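You operate a simulated robot arm through the tools that you are given. There is no shell and no other tool. Be economical: measure what you need, move in short steps, check, and stop when the job is done.

The job below is to be done with a simulated two-armed robot. You get a single attempt, and the scene is never put back.

JOB
Load the white-capped bare bottle and push the cart back into its bay with both hands.
Fine: the bottle goes in the cart's tray first; both hands stay on for about three quarters of the way or more; free the hand brake to push and set it on again after. Set down upright: white-capped bare bottle.

The check looks at the end state, three seconds after you hand in, the way a careful person would. Anything else that was tipped, shoved, dropped, spilled or broken makes it a failure.

ROBOT AND FRAMES
Two 7-joint arms with two-finger parallel grippers on one trunk, on a base that drives. Base frame: it is fixed to the floor where the robot stands at the start and does not move with it; the origin is under the middle of the robot, x ahead of it, y to its left, z up. Readings come in mm, rad, newtons and seconds.
The left shoulder is at the start at [50, 165, 1155], the right one opposite. With the tool pointing down near the work surface each hand reaches from about 240 to 700 mm from the robot's upright axis, wherever it stands, measured 20 degrees to its own side. Places, roughly: hand brake [-100, -600, 900]; tray of the wire cart [200, -800, 700]; white-capped bare bottle (7x7x22 cm) [500, 100, 1000]; wire cart [200, -1000, 200]. Payload 3.91 kg a hand.
The tool frame of a hand sits at the grasp point between the pads (the TCP): z along the fingers, y along the line on which they close. The tips reach 30 mm beyond it. Largest opening 110 mm; finger width 20, thickness 10; the body of the gripper, 48 by 112 mm, starts 55 mm behind the TCP.
Orientation is that of the tool frame in the base frame, as a unit quaternion [x, y, z, w]. With the fingers straight down and closing along the base's y, the tool's x points along the base's -x, its y along +y and its z along -z.

CONTROLS
- The arms move only by the tool arm_command. It takes "left_plan", "right_plan" or both (then of equal length, played together; a hand with none holds still); each is a list of rows, each a list of 7 numbers: the turn, a rotation vector about the base's x, y, z in units of 8 degrees (1.0 is 8 degrees), then the shift along the base's x, y, z in units of 30 mm (1.0 is 30 mm), then the finger opening in mm, from 0 to 110. In form: [[ax, ay, az, x, y, z, claw], ...]. A call has 1 to 20 rows; each row shifts and turns the commanded pose from where the row before left it. A call with a number of a shift or a turn outside -1 to 1 is refused whole. Each row takes 0.2 s and may step no farther than 50 mm and 0.15 rad from the row before; otherwise, or with a gripper value out of range, the whole call is refused. Where a pose cannot be reached the arm comes as near as it can. A force on the tool above 80 N (or 10 N above the force at the start of the call, whichever is more), or a blocked arm, ends the call early, and 0.2 s more pass. Each finger travels about 45 mm/s and halts on what it meets, pressing with about 44 N; the grip force reading is that of the motor and also rises with nothing between the fingers. The clock runs only during rows and for 0.2 s after the last one: add rows that do not move to give the fingers time. The reply holds the time, the measured pose of the TCP, the force on the tool along the base axes, the opening and the grip force, in the units named above and with some noise, with the torque about the TCP (base axes, N m) and any sound that the robot's microphone picked up, and new pictures: "pictures" is both (left out), scene, wrist or none (wrist: the cameras of the hands that moved).
- Cameras (640 x 400 px; columns grow to the right, rows downward): "scene" is now at [76.6, -72.3, 1339.5]; the picture's right is [-0.69, -0.72, 0.00], its down [-0.31, 0.30, -0.90] and it looks along [0.65, -0.63, -0.43] (base axes); focal length 214 px, centre (320, 200). "left" rides on the left gripper at [73, -17, -103] in its tool frame; the picture's right is [0.23, 0.97, 0.00], its down [-0.76, 0.18, -0.62] and it looks along [-0.61, 0.14, 0.78] (tool axes); focal length 222 px, centre (320, 200). "right" rides on the right gripper at [72, 17, -103] in its tool frame; the picture's right is [-0.23, 0.97, 0.00], its down [-0.76, -0.18, -0.62] and it looks along [-0.61, -0.14, 0.78] (tool axes); focal length 222 px, centre (320, 200). There is no depth. A picture from a camera that has moved, and an enlarged one, comes with that camera's place and axes in the base frame and with its lens. The place of the scene camera against the robot may be out by one fixed shift of up to 25 mm in any direction.
- raise_lower(by): slides the trunk up (or, below 0, down) by that many mm; the arms and the scene camera ride with it, the base frame stays. It gives what a move gives, with no picture.
- drive_base(legs): drives the robot by 1 to 6 legs, each [ahead, left, turn to the left] in mm, mm and rad, along the robot's own axes; the way and the turn of a leg run together, so that a leg with both is an arc; at most 1500 mm and 3.142 rad a leg. The arms and the cameras ride along, it lands a little off, and it stops where it bumps. It gives what a move gives, and a new picture of the scene camera.
- turn_head(pan, tilt): turns the head with the scene camera to pan (to the left, within 1.396 rad either way) and tilt (down, from -0.506 to 1.204), counted from straight ahead of the robot. It gives what a move gives, and a new picture of the scene camera.
- enlarge(camera, box): a new picture of the part [left, top, right, bottom] of that camera's present view, enlarged. No time passes.
- sign_off(): hands the job in; it is judged then, once.

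Go step by step. Nothing tells you exact positions but the pictures and the camera data: compare them with the known pose of the tool, close in by small moves and look again before you grip or let go. The budget is 120 turns and 260 pictures, counting those below and the enlarged ones. Unless the task says otherwise, let go and move clear before handing in, and close with one line.

The tools are called after "Request:" as a command line: name --argument value ..., lists and objects as JSON in quotes. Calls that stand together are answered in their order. arm_command: Moves the arms, as the interface text tells. Its arguments: {"type":"object","properties":{"left_plan":{"type":"array","items":{"type":"array","items":{"type":"number"}}},"right_plan":{"type":"array","items":{"type":"array","items":{"type":"number"}}},"pictures":{"type":"string","enum":["both","scene","wrist","none"]}},"required":[]} The other tools are called the same way: raise_lower (by) slides the trunk up or down; drive_base (legs) drives the base; turn_head (pan, tilt) turns the head that bears the scene camera; enlarge (camera, box) takes an enlarged picture of a part of a camera's view; sign_off () hands the job in.

At the start:

```text
clock: 0.0
left_ee_pos: [350.3, -39.3, 1263.5]
left_ee_rot: [-0.001, 1.0, -0.001, 0.0]
left_force: [-0.5, 0.7, 0.3]
left_wrist_torque: [0.0, -0.01, 0.03]
left_finger_gap: 109.8
left_grasp_force: 0.1
right_ee_pos: [314.4, -363.6, 1255.1]
right_ee_rot: [0.0, 1.0, -0.001, 0.0]
right_force: [-0.7, 0.6, -0.7]
right_wrist_torque: [0.0, -0.01, -0.01]
right_finger_gap: 109.9
right_grasp_force: 0.1
trunk travel left (down, up): [-375.0, 128.0]
robot x, y, heading: [1.1, 2.8, -0.003]
head pan, tilt: [-0.768, 0.45]
```

scene: 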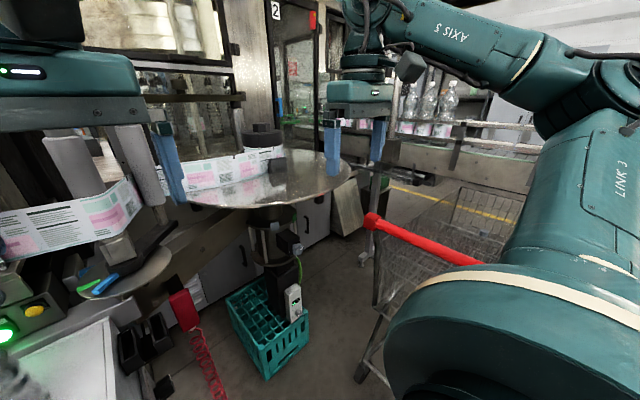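
right: 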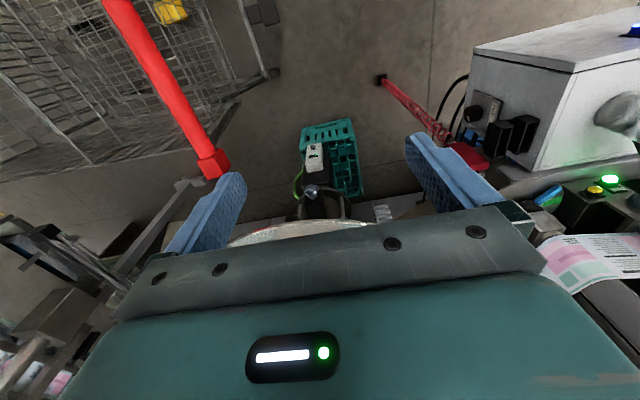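
left: 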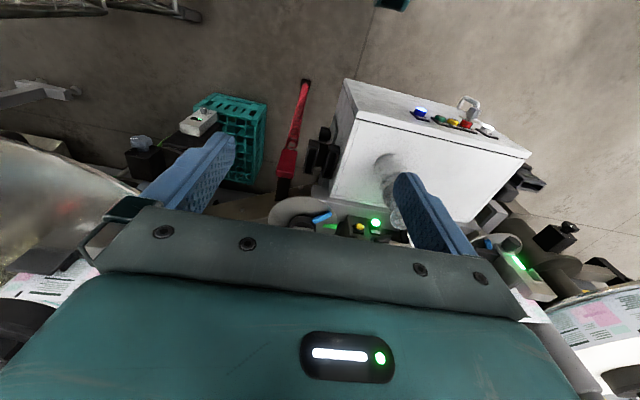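

I see the work area with a labelling machine ahead and a wire cart with a red handle to the right. I'll look round with the head to find the bottle, the brake and the bay.

Request:
turn_head --pan 0.2 --tilt 0.6

Request:
turn_head --pan -1.39 --tilt 0.5

```text
clock: 1.2
left_ee_pos: [350.4, -38.7, 1265.0]
left_ee_rot: [-0.001, 1.0, 0.0, 0.0]
left_force: [0.3, -0.4, 0.1]
left_wrist_torque: [0.03, 0.01, -0.01]
left_finger_gap: 110.1
left_grasp_force: 0.0
right_ee_pos: [313.2, -362.8, 1256.5]
right_ee_rot: [0.0, 1.0, 0.0, 0.0]
right_force: [-0.5, 0.5, -0.4]
right_wrist_torque: [0.04, 0.01, -0.04]
right_finger_gap: 110.2
right_grasp_force: 0.1
trunk travel left (down, up): [-375.0, 128.0]
robot x, y, heading: [-2.0, 1.6, -0.001]
head pan, tilt: [0.201, 0.6]
camera scene: at [97.1, 9.1, 1325.9], right [0.2, -0.98, 0.0], down [-0.55, -0.11, -0.83], along [0.81, 0.16, -0.56], focal length 214 px, centre (320, 200)
```

scene: 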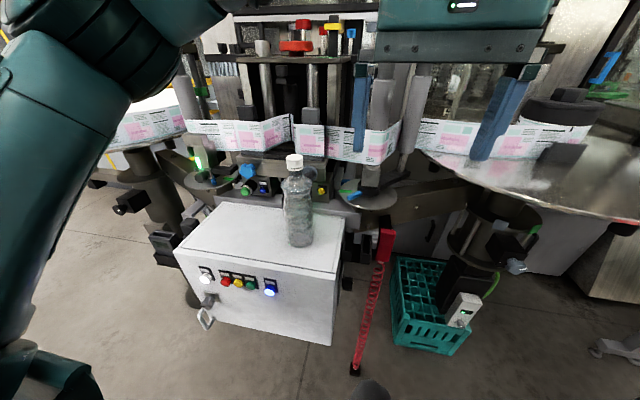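

```text
clock: 2.9
left_ee_pos: [350.6, -39.6, 1265.1]
left_ee_rot: [0.0, 1.0, -0.001, 0.0]
left_force: [-0.1, 0.5, -0.4]
left_wrist_torque: [-0.03, -0.02, 0.02]
left_finger_gap: 109.9
left_grasp_force: 0.2
right_ee_pos: [313.7, -364.1, 1255.6]
right_ee_rot: [0.0, 1.0, 0.0, 0.0]
right_force: [0.0, 0.2, 0.5]
right_wrist_torque: [-0.01, -0.03, -0.02]
right_finger_gap: 110.1
right_grasp_force: 0.0
trunk travel left (down, up): [-375.0, 128.0]
robot x, y, heading: [0.1, -2.3, 0.002]
head pan, tilt: [-1.389, 0.499]
camera scene: at [27.0, -97.9, 1335.0], right [-0.98, -0.18, 0.0], down [-0.09, 0.47, -0.88], along [0.16, -0.86, -0.48], focal length 214 px, centre (320, 200)
```

scene: 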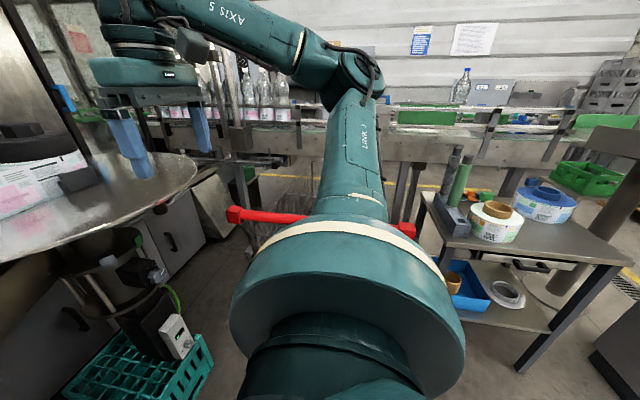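

The bottle stands on the white box near (504, 148), with its cap top at about z 1147. I'll zoom on the bottle and on the cart.

Request:
turn_head --pan 0.2 --tilt 0.6

Request:
enlarge --camera "scene" --box '[220, 130, 380, 270]'

Request:
enlarge --camera "right" --box '[0, 0, 320, 200]'

Request:
enlarge --camera "left" --box '[320, 80, 540, 240]'

```text
clock: 4.6
left_ee_pos: [350.2, -39.4, 1264.5]
left_ee_rot: [0.0, 1.0, -0.001, 0.0]
left_force: [0.2, 0.0, 0.3]
left_wrist_torque: [0.0, -0.02, 0.02]
left_finger_gap: 110.4
left_grasp_force: 0.1
right_ee_pos: [313.6, -363.6, 1257.1]
right_ee_rot: [0.0, 1.0, 0.0, 0.0]
right_force: [0.0, -0.3, -0.5]
right_wrist_torque: [0.01, 0.02, -0.01]
right_finger_gap: 109.8
right_grasp_force: 0.0
trunk travel left (down, up): [-375.0, 128.0]
robot x, y, heading: [-1.5, -0.2, -0.0]
head pan, tilt: [0.201, 0.6]
camera scene: at [97.1, 9.2, 1325.9], right [0.2, -0.98, 0.0], down [-0.55, -0.11, -0.83], along [0.81, 0.16, -0.56], focal length 214 px, centre (320, 200)
```

scene: 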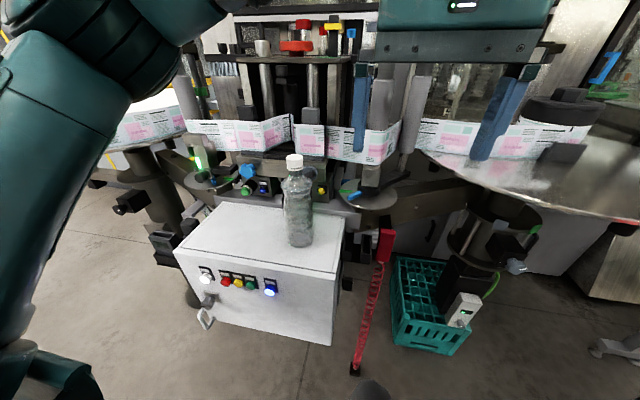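

```text
2.86 times, centred on (300, 200) of scene
camera zoom: at [97.1, 9.2, 1325.9], right [0.2, -0.98, 0.0], down [-0.55, -0.11, -0.83], along [0.81, 0.16, -0.56], focal length 613 px, centre (377, 200)
```

zoom: 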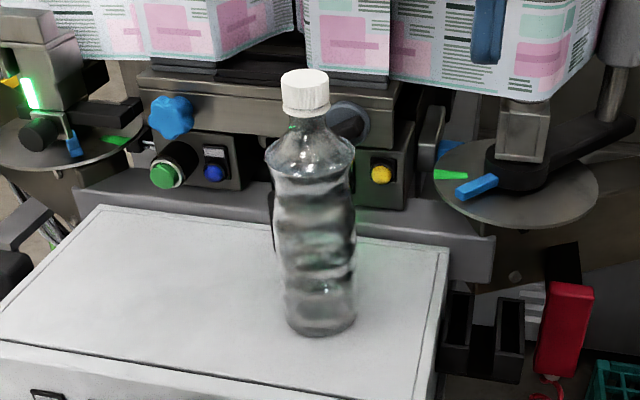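

```text
2.00 times, centred on (160, 100) of right
camera zoom: at [241.7, -346.5, 1360.6], right [0.23, 0.97, 0.0], down [0.76, -0.18, 0.62], along [0.61, -0.14, -0.78], focal length 444 px, centre (640, 400)
```

zoom: 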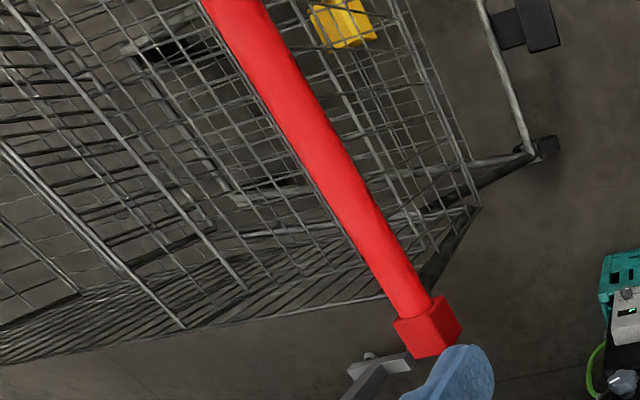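

```text
2.50 times, centred on (430, 160) of left
camera zoom: at [277.2, -56.3, 1367.3], right [-0.23, 0.97, 0.0], down [0.76, 0.18, 0.62], along [0.61, 0.14, -0.78], focal length 555 px, centre (45, 300)
```

zoom: 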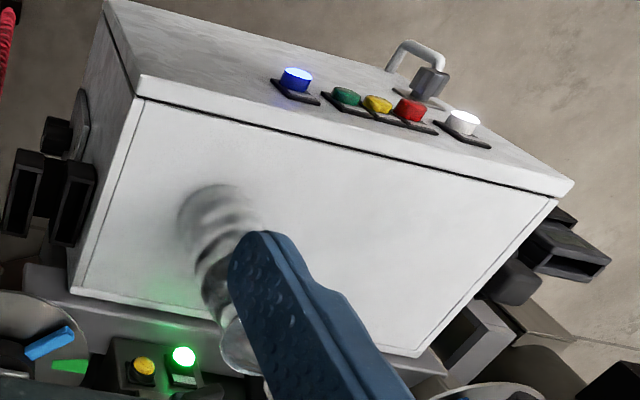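

Triangulated, the bottle is around (475, 135) with its base near z 940 and its top near 1160. I'll move the left hand over toward it at the present height and look.

Request:
arm_command --left_plan '[[0, 0, 0, 0.3, 1, 0, 110], [0, 0, 0, 0.3, 1, 0, 110], [0, 0, 0, 0.3, 1, 0, 110], [0, 0, 0, 0.3, 1, 0, 110], [0, 0, 0, 0.3, 1, 0, 110], [0, 0, 0, 0.3, 0.8, 0, 110]]' --pictures "both"

```text
clock: 6.0
left_ee_pos: [405.0, 135.9, 1263.8]
left_ee_rot: [0.0, 1.0, -0.002, 0.001]
left_force: [-0.7, 0.8, -0.6]
left_wrist_torque: [0.0, 0.01, -0.03]
left_finger_gap: 110.1
left_grasp_force: 0.1
right_ee_pos: [314.7, -361.7, 1256.8]
right_ee_rot: [0.001, 1.0, 0.0, 0.0]
right_force: [0.0, 0.2, 0.2]
right_wrist_torque: [0.0, -0.01, 0.02]
right_finger_gap: 109.8
right_grasp_force: 0.0
trunk travel left (down, up): [-375.0, 128.0]
robot x, y, heading: [2.0, 3.1, -0.003]
head pan, tilt: [0.201, 0.6]
camera scene: at [97.1, 9.6, 1325.9], right [0.2, -0.98, 0.0], down [-0.55, -0.11, -0.83], along [0.81, 0.16, -0.56], focal length 214 px, centre (320, 200)
camera left: at [331.4, 119.3, 1367.6], right [-0.23, 0.97, 0.0], down [0.76, 0.18, 0.62], along [0.61, 0.14, -0.78], focal length 222 px, centre (320, 200)
```

scene: 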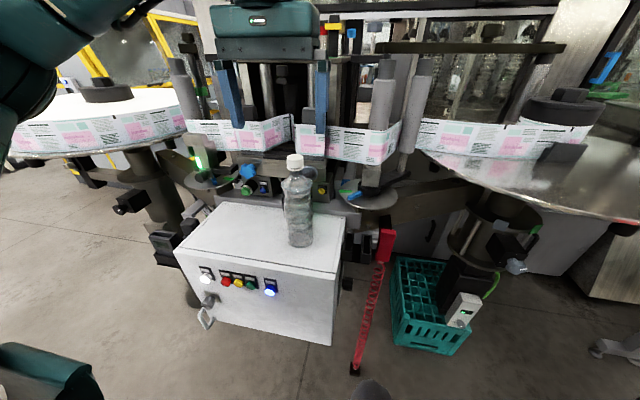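
left: 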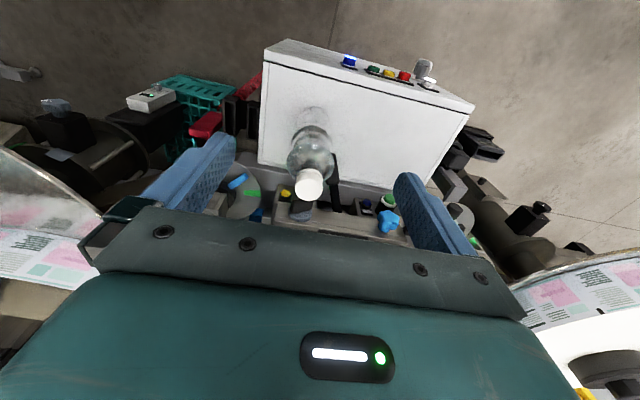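

The cap top comes out at (479, 140, 1156). I'll move over it first, then look before descending.

Request:
arm_command --left_plan '[[0, 0, 0, 1, 0.07, 0, 110], [0, 0, 0, 1, 0.07, -0.5, 110], [0, 0, 0, 0.47, 0, -1, 110]]' --pictures "both"

```text
clock: 6.8
left_ee_pos: [478.6, 139.0, 1217.8]
left_ee_rot: [-0.001, 1.0, 0.0, 0.0]
left_force: [-0.2, 0.2, 0.2]
left_wrist_torque: [-0.03, 0.01, 0.0]
left_finger_gap: 110.2
left_grasp_force: 0.1
right_ee_pos: [315.3, -363.4, 1256.2]
right_ee_rot: [0.0, 1.0, 0.0, -0.001]
right_force: [-0.1, 0.6, 0.1]
right_wrist_torque: [-0.01, 0.05, 0.02]
right_finger_gap: 110.1
right_grasp_force: 0.1
trunk travel left (down, up): [-375.0, 128.0]
robot x, y, heading: [0.2, 1.9, 0.004]
head pan, tilt: [0.201, 0.6]
camera scene: at [97.6, 9.5, 1325.9], right [0.2, -0.98, 0.0], down [-0.55, -0.11, -0.82], along [0.81, 0.16, -0.57], focal length 214 px, centre (320, 200)
camera left: at [406.3, 122.6, 1321.9], right [-0.23, 0.97, 0.0], down [0.76, 0.18, 0.62], along [0.61, 0.14, -0.78], focal length 222 px, centre (320, 200)
```

scene: 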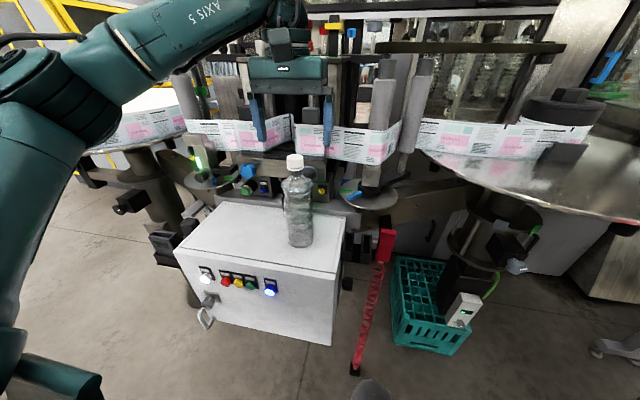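
left: 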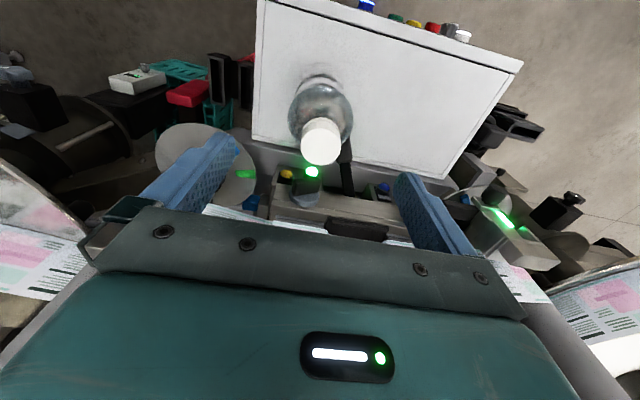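

The cap is at about (473, 138). The label web lies close behind (x about 520), so I'll check that clearance before descending.

Request:
enlarge --camera "scene" --box '[180, 40, 420, 190]'

Request:
enlarge --camera "left" --box '[180, 120, 480, 290]'

```text
2.67 times, centred on (300, 115) of scene
camera zoom: at [97.6, 9.5, 1325.9], right [0.2, -0.98, 0.0], down [-0.55, -0.11, -0.82], along [0.81, 0.16, -0.57], focal length 572 px, centre (373, 427)
```

zoom: 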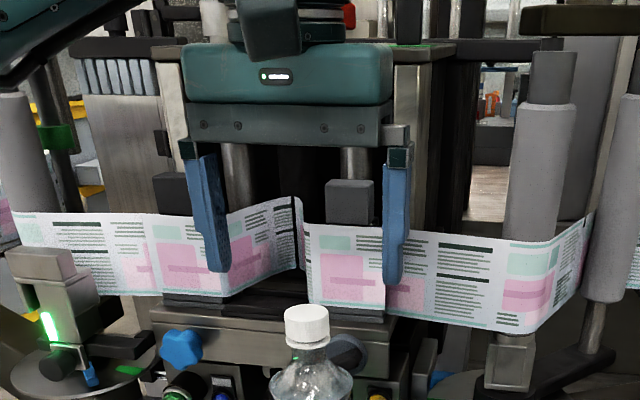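

```text
2.13 times, centred on (330, 205) of left
camera zoom: at [406.3, 122.6, 1321.9], right [-0.23, 0.97, 0.0], down [0.76, 0.18, 0.62], along [0.61, 0.14, -0.78], focal length 474 px, centre (299, 189)
```

zoom: 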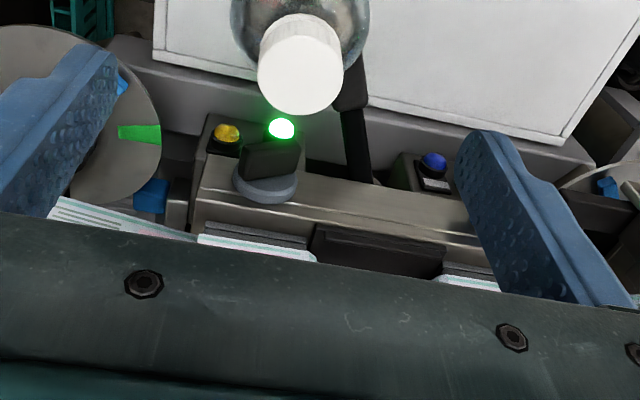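

The web is really at x about 635, so it is well clear. I'll descend to the cap and close on it.

Request:
arm_command --left_plan '[[0, 0, 0, -0.17, 0, -1, 110], [0, 0, 0, 0, 0, -1, 110], [0, 0, 0, 0, 0, -0.77, 110], [0, 0, 0, 0, 0, 0, 110]]' --pictures "both"

```text
clock: 7.8
left_ee_pos: [473.8, 138.5, 1136.0]
left_ee_rot: [-0.001, 1.0, 0.0, 0.0]
left_force: [0.5, -0.3, 0.2]
left_wrist_torque: [0.01, 0.01, -0.02]
left_finger_gap: 110.1
left_grasp_force: 0.1
right_ee_pos: [315.4, -364.5, 1255.0]
right_ee_rot: [0.001, 1.0, -0.001, 0.0]
right_force: [0.5, -0.2, 0.3]
right_wrist_torque: [0.02, 0.03, 0.02]
right_finger_gap: 110.0
right_grasp_force: 0.1
trunk travel left (down, up): [-375.0, 128.0]
robot x, y, heading: [-1.8, -2.9, 0.003]
head pan, tilt: [0.201, 0.6]
camera scene: at [97.0, 9.1, 1325.9], right [0.2, -0.98, 0.0], down [-0.55, -0.11, -0.83], along [0.81, 0.16, -0.56], focal length 214 px, centre (320, 200)
camera left: at [400.1, 121.6, 1239.2], right [-0.23, 0.97, 0.0], down [0.76, 0.18, 0.62], along [0.61, 0.14, -0.78], focal length 222 px, centre (320, 200)
```

scene: 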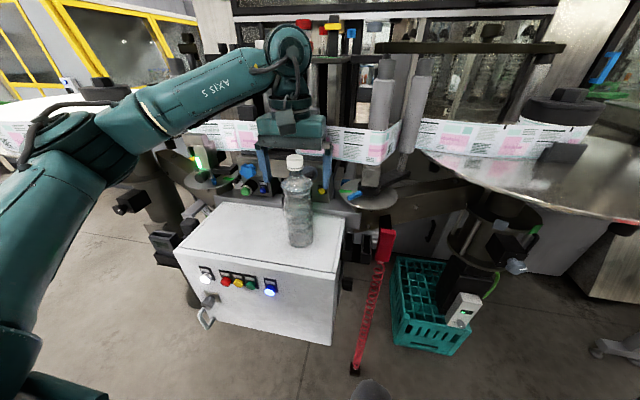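
left: 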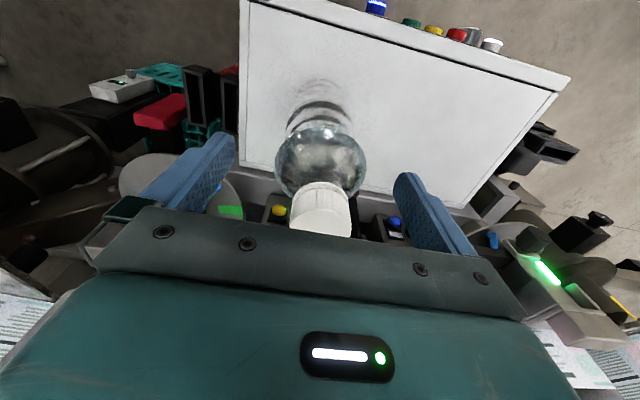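

The cap sits between the pads, so I'll close on it.

Request:
arm_command --left_plan '[[0, 0, 0, 0.15, 0, 0, 80], [0, 0, 0, 0, 0, 0, 60], [0, 0, 0, 0, 0, 0, 40], [0, 0, 0, 0, 0, 0, 20], [0, 0, 0, 0, 0, 0, 10], [0, 0, 0, 0, 0, 0, 10], [0, 0, 0, 0, 0, 0, 10]]' --pictures "wrist"

```text
clock: 9.4
left_ee_pos: [477.8, 139.2, 1136.7]
left_ee_rot: [-0.001, 1.0, -0.001, -0.001]
left_force: [0.0, 2.2, 0.6]
left_wrist_torque: [0.13, -0.15, 0.03]
left_finger_gap: 64.1
left_grasp_force: 43.9
right_ee_pos: [314.6, -363.0, 1256.2]
right_ee_rot: [0.0, 1.0, 0.0, 0.0]
right_force: [-0.3, 0.2, 0.7]
right_wrist_torque: [0.0, 0.03, 0.0]
right_finger_gap: 109.9
right_grasp_force: 0.1
trunk travel left (down, up): [-375.0, 128.0]
robot x, y, heading: [-0.6, -1.2, -0.001]
head pan, tilt: [0.201, 0.6]
camera left: at [404.6, 121.9, 1239.4], right [-0.23, 0.97, 0.0], down [0.76, 0.18, 0.62], along [0.61, 0.14, -0.78], focal length 222 px, centre (320, 200)
```

left: 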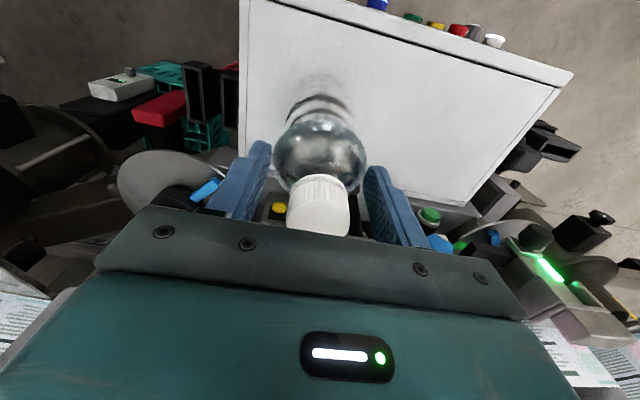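

The fingers hold on the shoulder at 64 mm wide, near the tips only. I'll open, go 20 mm deeper (the palm still clears the cap) and grip again.

Request:
arm_command --left_plan '[[0, 0, 0, 0, 0, 0, 80], [0, 0, 0, 0, 0, 0, 90], [0, 0, 0, 0, 0, -0.67, 90], [0, 0, 0, 0, 0, 0, 90], [0, 0, 0, 0, 0, 0, 70], [0, 0, 0, 0, 0, 0, 50], [0, 0, 0, 0, 0, 0, 40], [0, 0, 0, 0, 0, 0, 40]]' --pictures "both"

```text
clock: 11.2
left_ee_pos: [478.9, 139.5, 1116.3]
left_ee_rot: [-0.001, 1.0, 0.0, 0.0]
left_force: [1.1, 0.5, -0.3]
left_wrist_torque: [0.06, -0.07, 0.01]
left_finger_gap: 64.4
left_grasp_force: 43.7
right_ee_pos: [313.4, -363.9, 1256.2]
right_ee_rot: [0.0, 1.0, 0.001, 0.0]
right_force: [-0.8, -0.4, 0.0]
right_wrist_torque: [-0.01, 0.02, 0.02]
right_finger_gap: 109.8
right_grasp_force: 0.0
trunk travel left (down, up): [-375.0, 128.0]
robot x, y, heading: [3.7, 2.1, 0.003]
head pan, tilt: [0.201, 0.6]
camera scene: at [97.2, 9.4, 1325.9], right [0.2, -0.98, 0.0], down [-0.55, -0.11, -0.83], along [0.81, 0.16, -0.57], focal length 214 px, centre (320, 200)
camera left: at [405.1, 122.1, 1218.7], right [-0.23, 0.97, 0.0], down [0.76, 0.18, 0.62], along [0.61, 0.14, -0.78], focal length 222 px, centre (320, 200)
```

scene: 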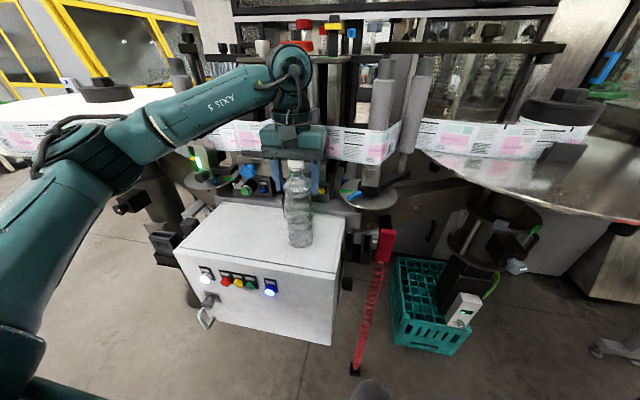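
left: 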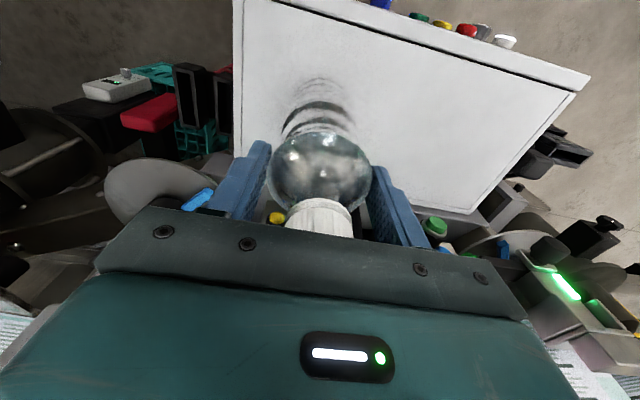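

The gap is the same, so the grip is solid and cylinder-like. I'll lift and check.

Request:
arm_command --left_plan '[[0, 0, 0, 0, 0, 0.5, 40], [0, 0, 0, 0, 0, 1, 40], [0, 0, 0, 0, 0, 1, 40], [0, 0, 0, 0, 0, 1, 40], [0, 0, 0, -1, 0, 1, 40], [0, 0, 0, -1, 0, 0.8, 40], [0, 0, 0, -1, 0, 0, 40]]' --pictures "both"

```text
clock: 12.8
left_ee_pos: [388.4, 139.9, 1275.2]
left_ee_rot: [-0.001, 1.0, 0.001, 0.0]
left_force: [0.4, 0.4, -5.0]
left_wrist_torque: [-0.01, 0.03, -0.02]
left_finger_gap: 64.0
left_grasp_force: 43.9
right_ee_pos: [314.8, -363.0, 1256.8]
right_ee_rot: [0.0, 1.0, -0.001, 0.0]
right_force: [0.2, -0.8, -0.2]
right_wrist_torque: [0.01, 0.01, 0.01]
right_finger_gap: 109.8
right_grasp_force: 0.1
trunk travel left (down, up): [-375.0, 128.0]
robot x, y, heading: [1.9, 2.1, -0.0]
head pan, tilt: [0.201, 0.6]
camera scene: at [97.0, 9.7, 1325.9], right [0.2, -0.98, 0.0], down [-0.55, -0.11, -0.83], along [0.81, 0.16, -0.56], focal length 214 px, centre (320, 200)
camera left: at [315.2, 122.1, 1378.2], right [-0.23, 0.97, 0.0], down [0.76, 0.18, 0.62], along [0.61, 0.14, -0.78], focal length 222 px, centre (320, 200)
```

scene: 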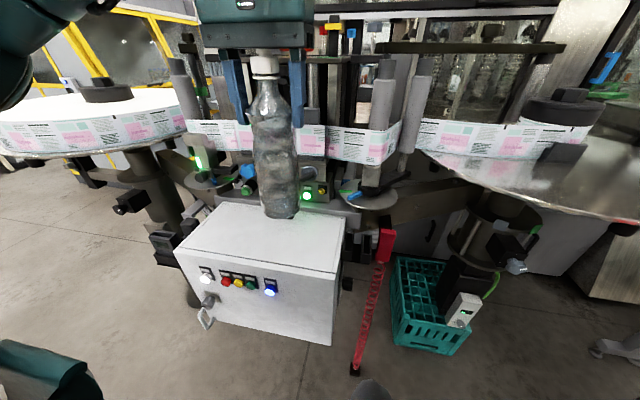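
left: 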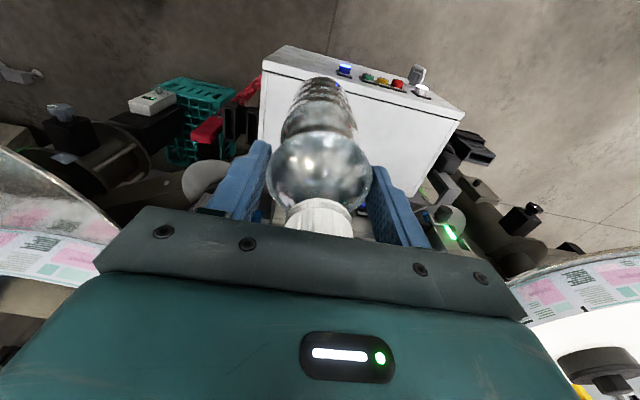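

The bottle is held. The red cart handle seems to run along x at about y −610, z 975, so I'll turn the robot right to face the cart.

Request:
drive_base --legs '[[0, 0, -0.8]]'

Request:
turn_head --pan -0.7 --tilt 0.7

```text
clock: 15.3
left_ee_pos: [370.1, -182.9, 1275.0]
left_ee_rot: [0.389, 0.921, 0.0, 0.0]
left_force: [0.2, 0.4, -4.8]
left_wrist_torque: [-0.01, 0.03, 0.0]
left_finger_gap: 64.1
left_grasp_force: 44.1
right_ee_pos: [-43.7, -478.3, 1255.8]
right_ee_rot: [0.391, 0.92, 0.0, 0.0]
right_force: [1.1, -0.3, -0.2]
right_wrist_torque: [0.01, 0.02, 0.03]
right_finger_gap: 109.5
right_grasp_force: 0.1
trunk travel left (down, up): [-375.0, 128.0]
robot x, y, heading: [1.4, -1.4, -0.804]
head pan, tilt: [0.201, 0.6]
camera scene: at [74.6, -79.7, 1325.8], right [-0.57, -0.82, 0.0], down [-0.47, 0.32, -0.82], along [0.68, -0.47, -0.57], focal length 214 px, centre (320, 200)
```

scene: 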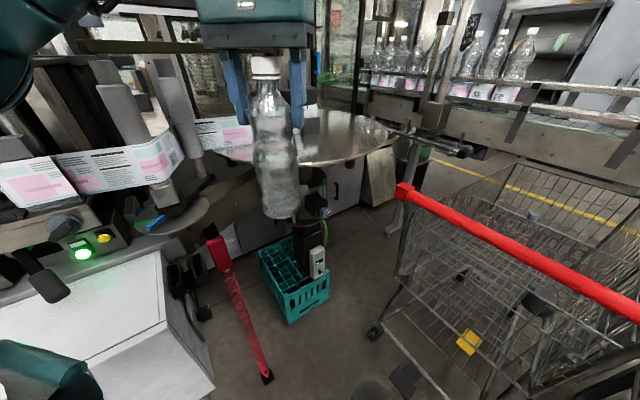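

```text
clock: 16.5
left_ee_pos: [370.6, -182.0, 1274.9]
left_ee_rot: [0.39, 0.921, 0.0, 0.0]
left_force: [0.2, -0.1, -4.9]
left_wrist_torque: [-0.01, 0.04, -0.01]
left_finger_gap: 64.1
left_grasp_force: 43.7
right_ee_pos: [-42.6, -479.1, 1255.4]
right_ee_rot: [0.39, 0.921, 0.0, 0.0]
right_force: [1.1, 0.3, -0.2]
right_wrist_torque: [-0.04, -0.02, 0.0]
right_finger_gap: 110.0
right_grasp_force: 0.0
trunk travel left (down, up): [-375.0, 128.0]
robot x, y, heading: [-3.1, 0.9, -0.805]
head pan, tilt: [-0.7, 0.7]
camera scene: at [7.8, -114.4, 1317.2], right [-1.0, -0.07, 0.0], down [-0.04, 0.64, -0.76], along [0.05, -0.76, -0.64], focal length 214 px, centre (320, 200)
```

scene: 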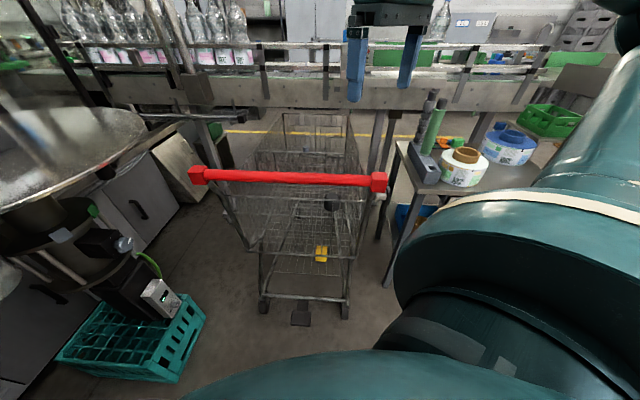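

I now see the cart from behind, its red handle toward me and the conveyor beyond. I'll zoom in on the handle and brake, and on the front.

Request:
enlarge --camera "scene" --box '[180, 90, 420, 240]'

Request:
enlarge --camera "scene" --box '[340, 150, 420, 220]'

Request:
enlarge --camera "scene" --box '[230, 200, 390, 330]'

Request:
enlarge --camera "right" --box '[0, 0, 640, 250]'

```text
2.67 times, centred on (300, 165) of scene
camera zoom: at [7.8, -114.4, 1317.2], right [-1.0, -0.07, 0.0], down [-0.04, 0.64, -0.76], along [0.05, -0.76, -0.64], focal length 572 px, centre (373, 293)
```

zoom: 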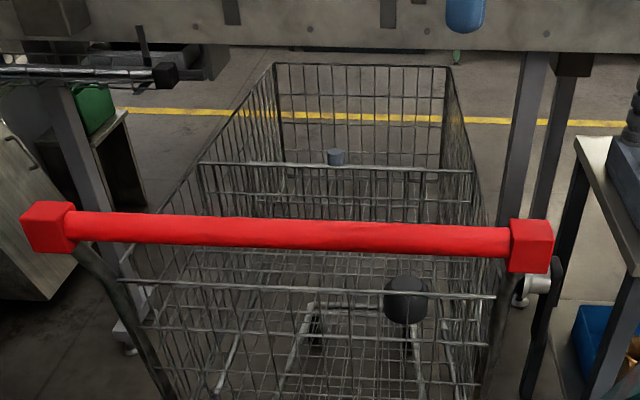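

```text
5.71 times, centred on (380, 185) of scene
camera zoom: at [7.8, -114.4, 1317.2], right [-1.0, -0.07, 0.0], down [-0.04, 0.64, -0.76], along [0.05, -0.76, -0.64], focal length 1226 px, centre (-23, 286)
```

zoom: 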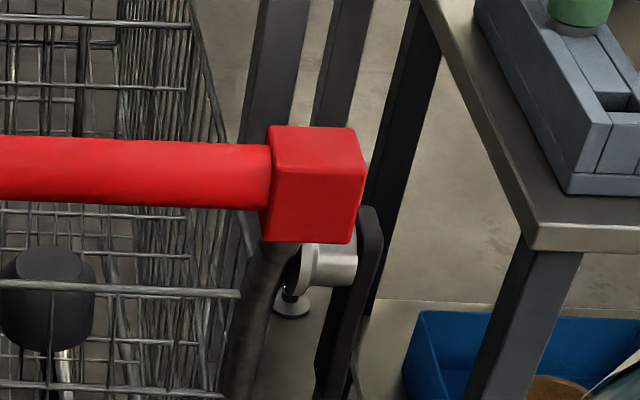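

```text
3.08 times, centred on (310, 265) of scene
camera zoom: at [7.8, -114.4, 1317.2], right [-1.0, -0.07, 0.0], down [-0.04, 0.64, -0.76], along [0.05, -0.76, -0.64], focal length 660 px, centre (351, 0)
```

zoom: 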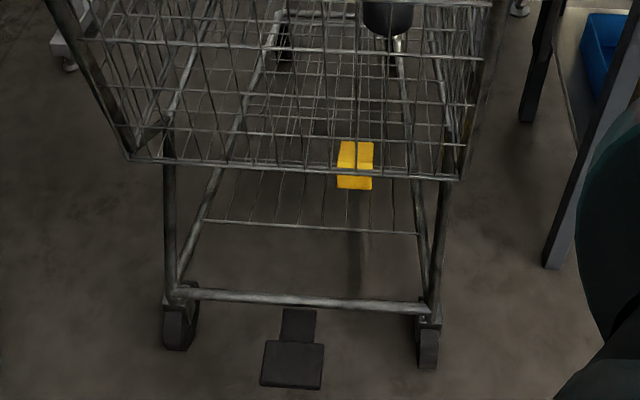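

```text
1.00 times, centred on (320, 125) of right (not enlarged: the box is as wide or as high as the picture)
camera zoom: at [-81.0, -414.7, 1360.5], right [0.86, 0.51, 0.0], down [0.4, -0.67, 0.62], along [0.32, -0.53, -0.78], focal length 222 px, centre (320, 275)
```

zoom: 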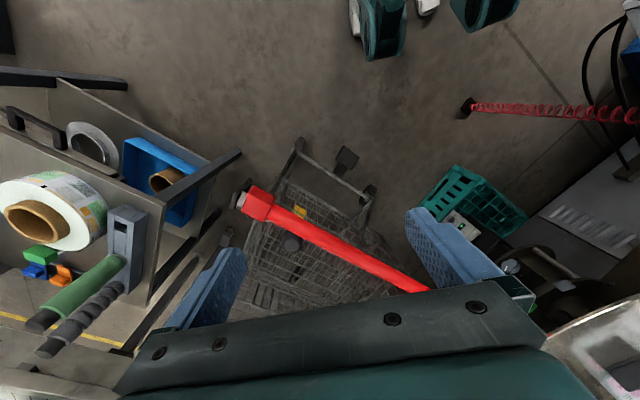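

The brake is a dark lever on a pivot at the outer right end of the handle. I'll finish the turn, raise the trunk and look forward to find the tray and the bay.

Request:
drive_base --legs '[[0, 0, -0.77]]'

Request:
raise_lower --by 120

Request:
turn_head --pan 0.0 --tilt 0.55

```text
clock: 18.9
left_ee_pos: [137.9, -387.8, 1274.6]
left_ee_rot: [0.707, 0.708, 0.0, 0.001]
left_force: [0.3, 0.3, -4.9]
left_wrist_torque: [0.03, 0.0, 0.01]
left_finger_gap: 64.1
left_grasp_force: 43.6
right_ee_pos: [-364.0, -314.5, 1256.3]
right_ee_rot: [0.707, 0.707, 0.0, -0.001]
right_force: [-0.6, -0.9, 0.4]
right_wrist_torque: [0.03, 0.01, 0.0]
right_finger_gap: 110.2
right_grasp_force: 0.0
trunk travel left (down, up): [-375.0, 128.0]
robot x, y, heading: [0.5, -2.1, -1.572]
head pan, tilt: [-0.7, 0.7]
camera scene: at [-73.6, -103.0, 1317.2], right [-0.76, 0.64, 0.0], down [0.42, 0.49, -0.76], along [-0.49, -0.58, -0.64], focal length 214 px, centre (320, 200)
```

scene: 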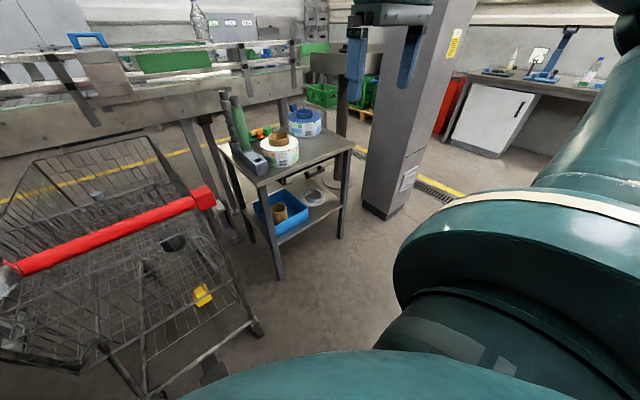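

```text
clock: 20.4
left_ee_pos: [138.5, -389.2, 1394.9]
left_ee_rot: [0.707, 0.707, 0.001, 0.0]
left_force: [0.0, 0.2, -5.5]
left_wrist_torque: [0.02, 0.0, -0.03]
left_finger_gap: 64.1
left_grasp_force: 44.4
right_ee_pos: [-364.2, -313.7, 1375.8]
right_ee_rot: [0.707, 0.707, 0.0, 0.001]
right_force: [-0.6, 0.6, 0.1]
right_wrist_torque: [0.0, 0.03, 0.0]
right_finger_gap: 109.9
right_grasp_force: 0.1
trunk travel left (down, up): [-495.0, 8.0]
robot x, y, heading: [2.3, 3.1, -1.567]
head pan, tilt: [-0.7, 0.7]
```

```text
clock: 21.5
left_ee_pos: [139.0, -389.6, 1394.4]
left_ee_rot: [0.706, 0.708, 0.0, 0.0]
left_force: [-0.5, 0.0, -5.4]
left_wrist_torque: [0.02, 0.04, -0.03]
left_finger_gap: 64.1
left_grasp_force: 44.0
right_ee_pos: [-363.7, -314.5, 1375.5]
right_ee_rot: [0.707, 0.707, 0.0, 0.0]
right_force: [0.8, 0.0, 0.1]
right_wrist_torque: [0.01, -0.01, 0.05]
right_finger_gap: 110.2
right_grasp_force: 0.1
trunk travel left (down, up): [-495.0, 8.0]
robot x, y, heading: [1.2, -0.4, -1.571]
head pan, tilt: [0.0, 0.55]
camera scene: at [-18.8, -127.9, 1450.3], right [-1.0, 0.0, 0.0], down [0.0, 0.52, -0.85], along [0.0, -0.85, -0.52], focal length 214 px, centre (320, 200)
```

scene: 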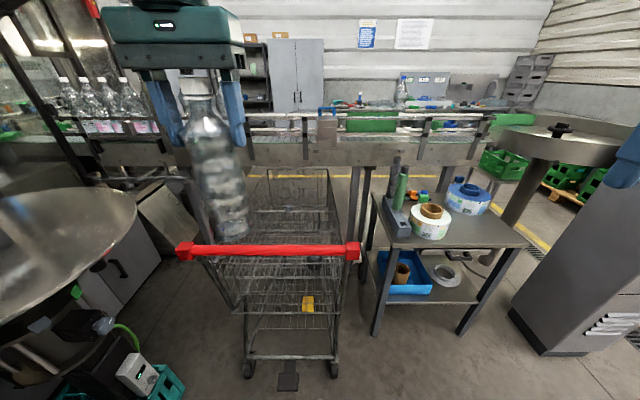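

I'll zoom in on the cart and what lies ahead of it.

Request:
enlarge --camera "scene" --box '[170, 120, 400, 264]'

Request:
enlarge --camera "scene" --box '[170, 230, 400, 400]'

Request:
enlarge --camera "left" --box '[0, 0, 640, 250]'

```text
2.78 times, centred on (285, 192) of scene
camera zoom: at [-18.8, -127.9, 1450.3], right [-1.0, 0.0, 0.0], down [0.0, 0.52, -0.85], along [0.0, -0.85, -0.52], focal length 596 px, centre (417, 222)
```

zoom: 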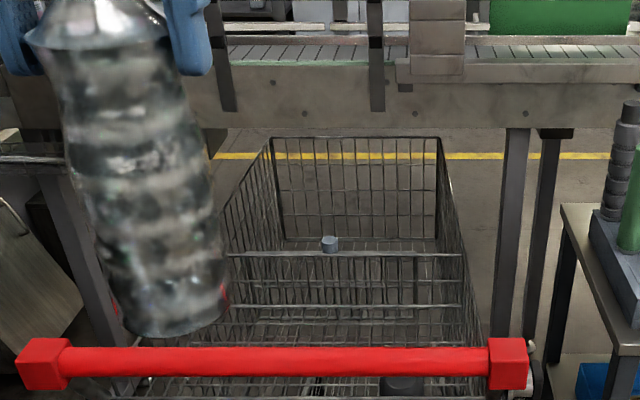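

```text
2.35 times, centred on (285, 315) of scene
camera zoom: at [-18.8, -127.9, 1450.3], right [-1.0, 0.0, 0.0], down [0.0, 0.52, -0.85], along [0.0, -0.85, -0.52], focal length 505 px, centre (402, -71)
```

zoom: 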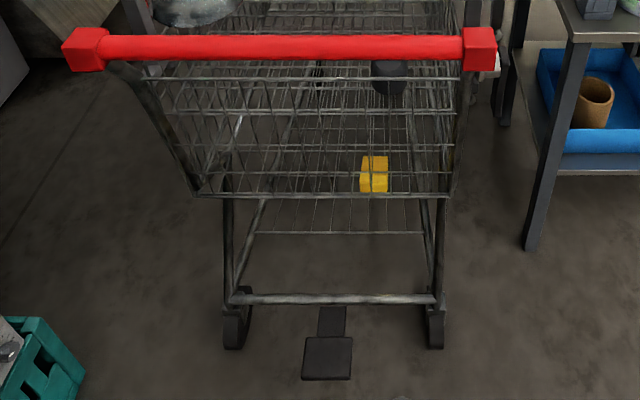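

```text
1.00 times, centred on (320, 125) of left (not enlarged: the box is as wide or as high as the picture)
camera zoom: at [121.2, -317.4, 1497.8], right [0.97, 0.23, 0.0], down [0.18, -0.76, 0.62], along [0.14, -0.61, -0.78], focal length 222 px, centre (320, 275)
```

zoom: 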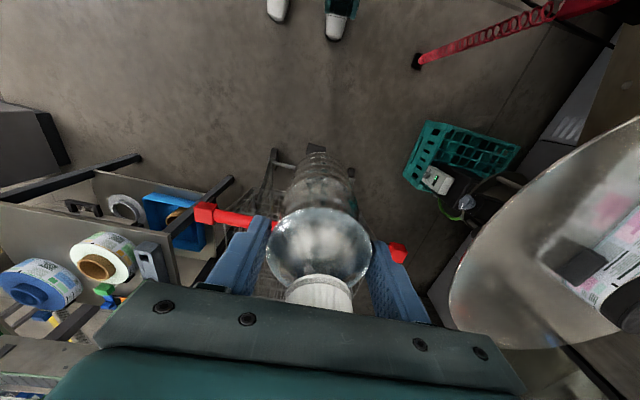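

The cart is centred near x 143, with its handle at about y −610 and lower clutter I can't identify yet. I'll move so the robot is centred on it and look down into it.

Request:
drive_base --legs '[[120, 140, 0]]'

Request:
turn_head --pan 0.0 --tilt 0.95

```text
clock: 23.3
left_ee_pos: [276.8, -509.3, 1394.4]
left_ee_rot: [0.707, 0.707, 0.0, 0.0]
left_force: [0.1, 0.0, -5.4]
left_wrist_torque: [0.03, -0.04, 0.0]
left_finger_gap: 64.0
left_grasp_force: 44.1
right_ee_pos: [-225.1, -434.6, 1376.7]
right_ee_rot: [0.708, 0.706, 0.0, 0.0]
right_force: [-0.5, -0.4, 0.6]
right_wrist_torque: [0.03, -0.01, 0.02]
right_finger_gap: 110.0
right_grasp_force: 0.1
trunk travel left (down, up): [-495.0, 8.0]
robot x, y, heading: [136.0, -119.0, -1.573]
head pan, tilt: [0.0, 0.55]
camera scene: at [119.7, -247.9, 1450.3], right [-1.0, 0.0, 0.0], down [0.0, 0.52, -0.85], along [0.0, -0.85, -0.52], focal length 214 px, centre (320, 200)
```

scene: 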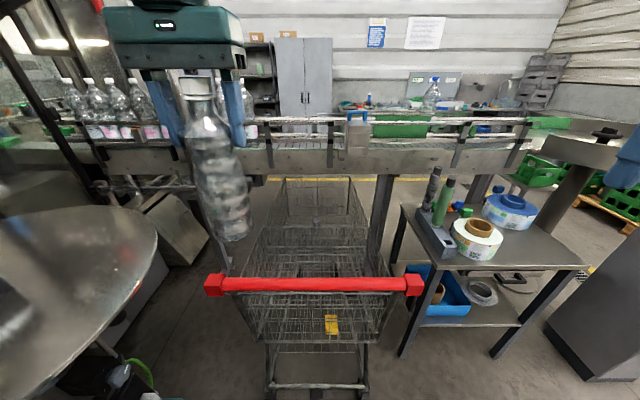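

```text
clock: 24.2
left_ee_pos: [276.0, -508.6, 1394.5]
left_ee_rot: [0.708, 0.707, -0.001, 0.0]
left_force: [0.8, -0.9, -5.2]
left_wrist_torque: [0.01, -0.03, -0.01]
left_finger_gap: 64.3
left_grasp_force: 43.6
right_ee_pos: [-225.8, -433.8, 1376.1]
right_ee_rot: [0.708, 0.707, -0.001, -0.001]
right_force: [-0.6, -0.6, 0.6]
right_wrist_torque: [0.01, 0.02, -0.01]
right_finger_gap: 109.8
right_grasp_force: 0.1
trunk travel left (down, up): [-495.0, 8.0]
robot x, y, heading: [139.2, -115.6, -1.577]
head pan, tilt: [0.0, 0.949]
camera scene: at [119.4, -230.6, 1417.5], right [-1.0, 0.0, 0.0], down [0.0, 0.81, -0.58], along [0.0, -0.58, -0.81], focal length 214 px, centre (320, 200)
```

scene: 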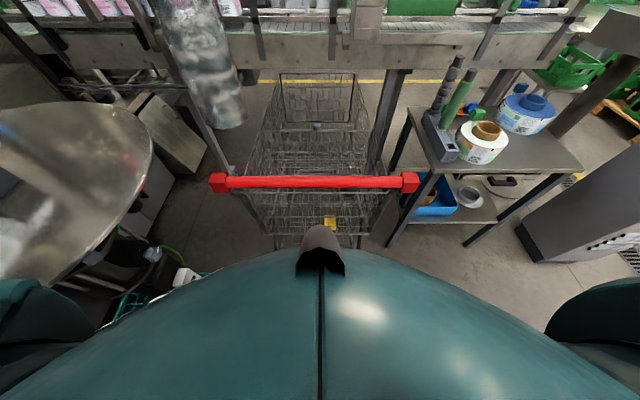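

Request:
enlarge --camera "scene" --box '[210, 60, 430, 200]'

Request:
enlarge --camera "scene" --box '[240, 170, 400, 250]'

Request:
enlarge --camera "scene" --box '[375, 150, 445, 210]'

```text
2.86 times, centred on (320, 130) of scene
camera zoom: at [119.4, -230.6, 1417.5], right [-1.0, 0.0, 0.0], down [0.0, 0.81, -0.58], along [0.0, -0.58, -0.81], focal length 613 px, centre (320, 400)
```

zoom: 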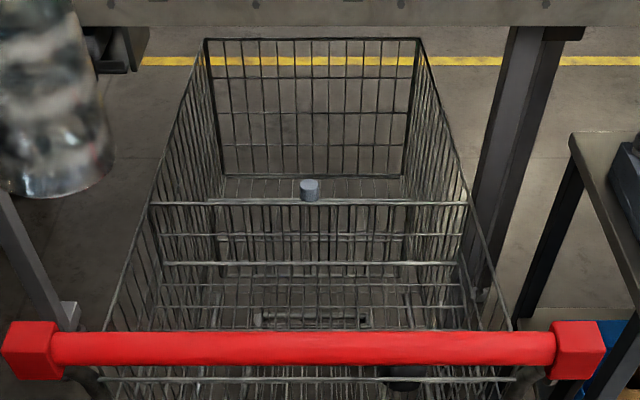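

```text
4.00 times, centred on (320, 210) of scene
camera zoom: at [119.4, -230.6, 1417.5], right [-1.0, 0.0, 0.0], down [0.0, 0.81, -0.58], along [0.0, -0.58, -0.81], focal length 858 px, centre (320, 160)
```

zoom: 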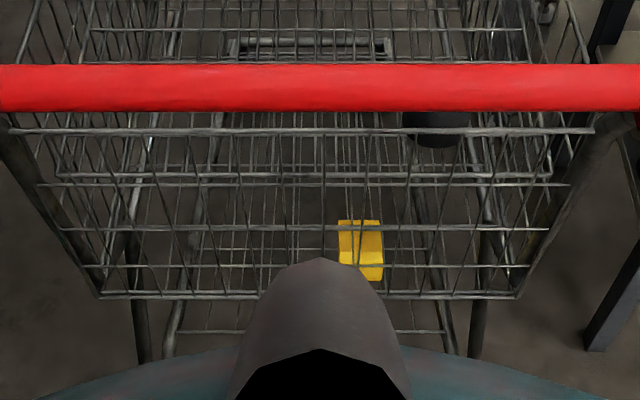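

```text
6.67 times, centred on (410, 180) of scene
camera zoom: at [119.4, -230.6, 1417.5], right [-1.0, 0.0, 0.0], down [0.0, 0.81, -0.58], along [0.0, -0.58, -0.81], focal length 1430 px, centre (-280, 333)
```

zoom: 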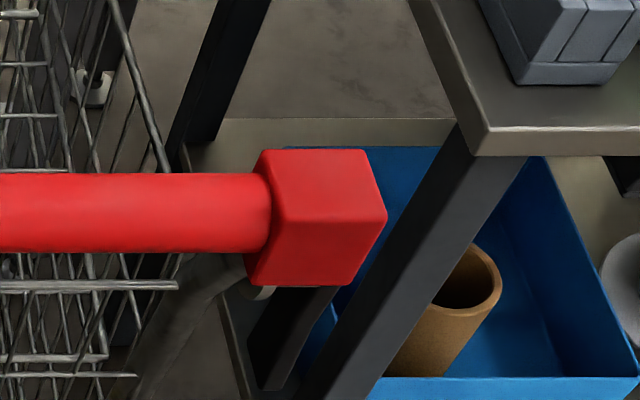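

The basket has a partition, with the tray seemingly between it and the handle. I'll bring the right hand's camera over the cart to look down.

Request:
arm_command --right_plan '[[0, 0, 0, 1, 0, 0, 110], [0, 0, 0, 1, 0, 0, 110], [0, 0, 0, 1, 0, 0, 110], [0, 0, 0, 1, 0, 0, 110], [0, 0, 0, 1, 0, 0, 110], [0, 0, 0, 1, 0, 0, 110], [0, 0, 0, 1, -0.5, 0, 110], [0, 0, 0, 1, -1, 0, 110], [0, 0, 0, 1, -1, 0, 110]]' --pictures "wrist"

Request:
enlarge --camera "right" --box '[160, 0, 480, 230]'

```text
clock: 26.2
left_ee_pos: [276.5, -507.7, 1396.1]
left_ee_rot: [0.707, 0.707, 0.0, 0.0]
left_force: [0.6, 0.0, -5.3]
left_wrist_torque: [0.0, 0.01, 0.02]
left_finger_gap: 64.1
left_grasp_force: 43.8
right_ee_pos: [6.9, -497.8, 1369.0]
right_ee_rot: [0.708, 0.706, -0.001, 0.001]
right_force: [0.4, 0.8, -0.3]
right_wrist_torque: [-0.01, -0.03, -0.01]
right_finger_gap: 109.7
right_grasp_force: 0.0
right hand out of reach, approached as far as the arm can: row 9
trunk travel left (down, up): [-495.0, 8.0]
robot x, y, heading: [135.9, -119.3, -1.571]
head pan, tilt: [0.0, 0.949]
camera right: at [24.2, -423.1, 1473.0], right [0.97, -0.23, 0.0], down [-0.18, -0.76, 0.62], along [-0.14, -0.61, -0.78], focal length 222 px, centre (320, 200)
```

right: 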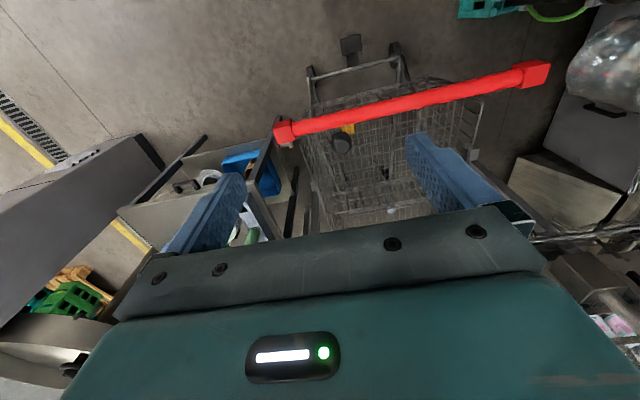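

```text
1.74 times, centred on (320, 115) of right
camera zoom: at [24.2, -423.1, 1473.0], right [0.97, -0.23, 0.0], down [-0.18, -0.76, 0.62], along [-0.14, -0.61, -0.78], focal length 386 px, centre (320, 348)
```

zoom: 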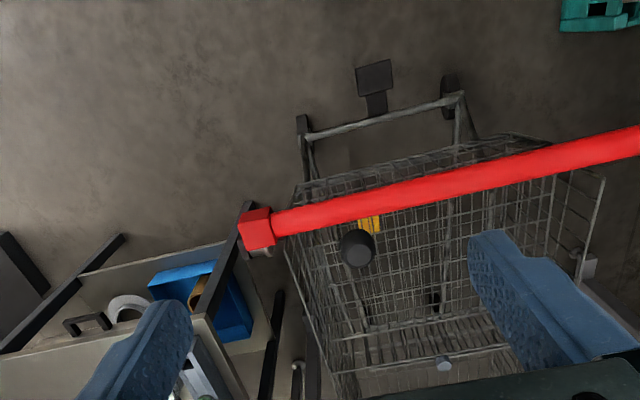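

Request:
enlarge --camera "right" --box '[310, 100, 430, 210]'

Request:
enlarge --camera "right" --box '[230, 100, 350, 180]'

```text
3.64 times, centred on (370, 155) of right
camera zoom: at [24.2, -423.1, 1473.0], right [0.97, -0.23, 0.0], down [-0.18, -0.76, 0.62], along [-0.14, -0.61, -0.78], focal length 808 px, centre (138, 364)
```

zoom: 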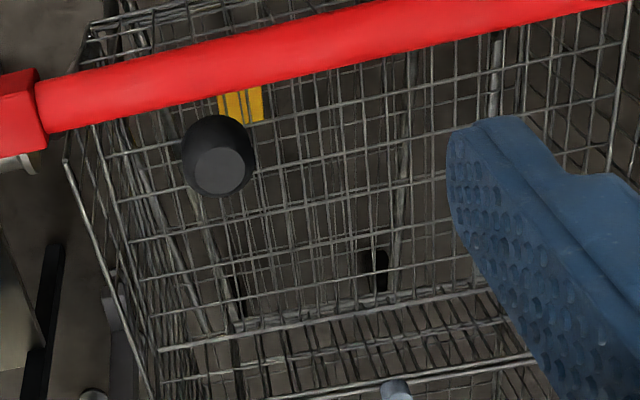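

```text
5.00 times, centred on (290, 140) of right
camera zoom: at [24.2, -423.1, 1473.0], right [0.97, -0.23, 0.0], down [-0.18, -0.76, 0.62], along [-0.14, -0.61, -0.78], focal length 1111 px, centre (470, 500)
```

zoom: 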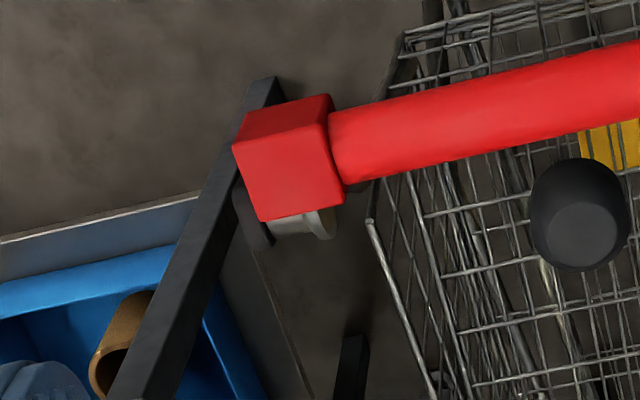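

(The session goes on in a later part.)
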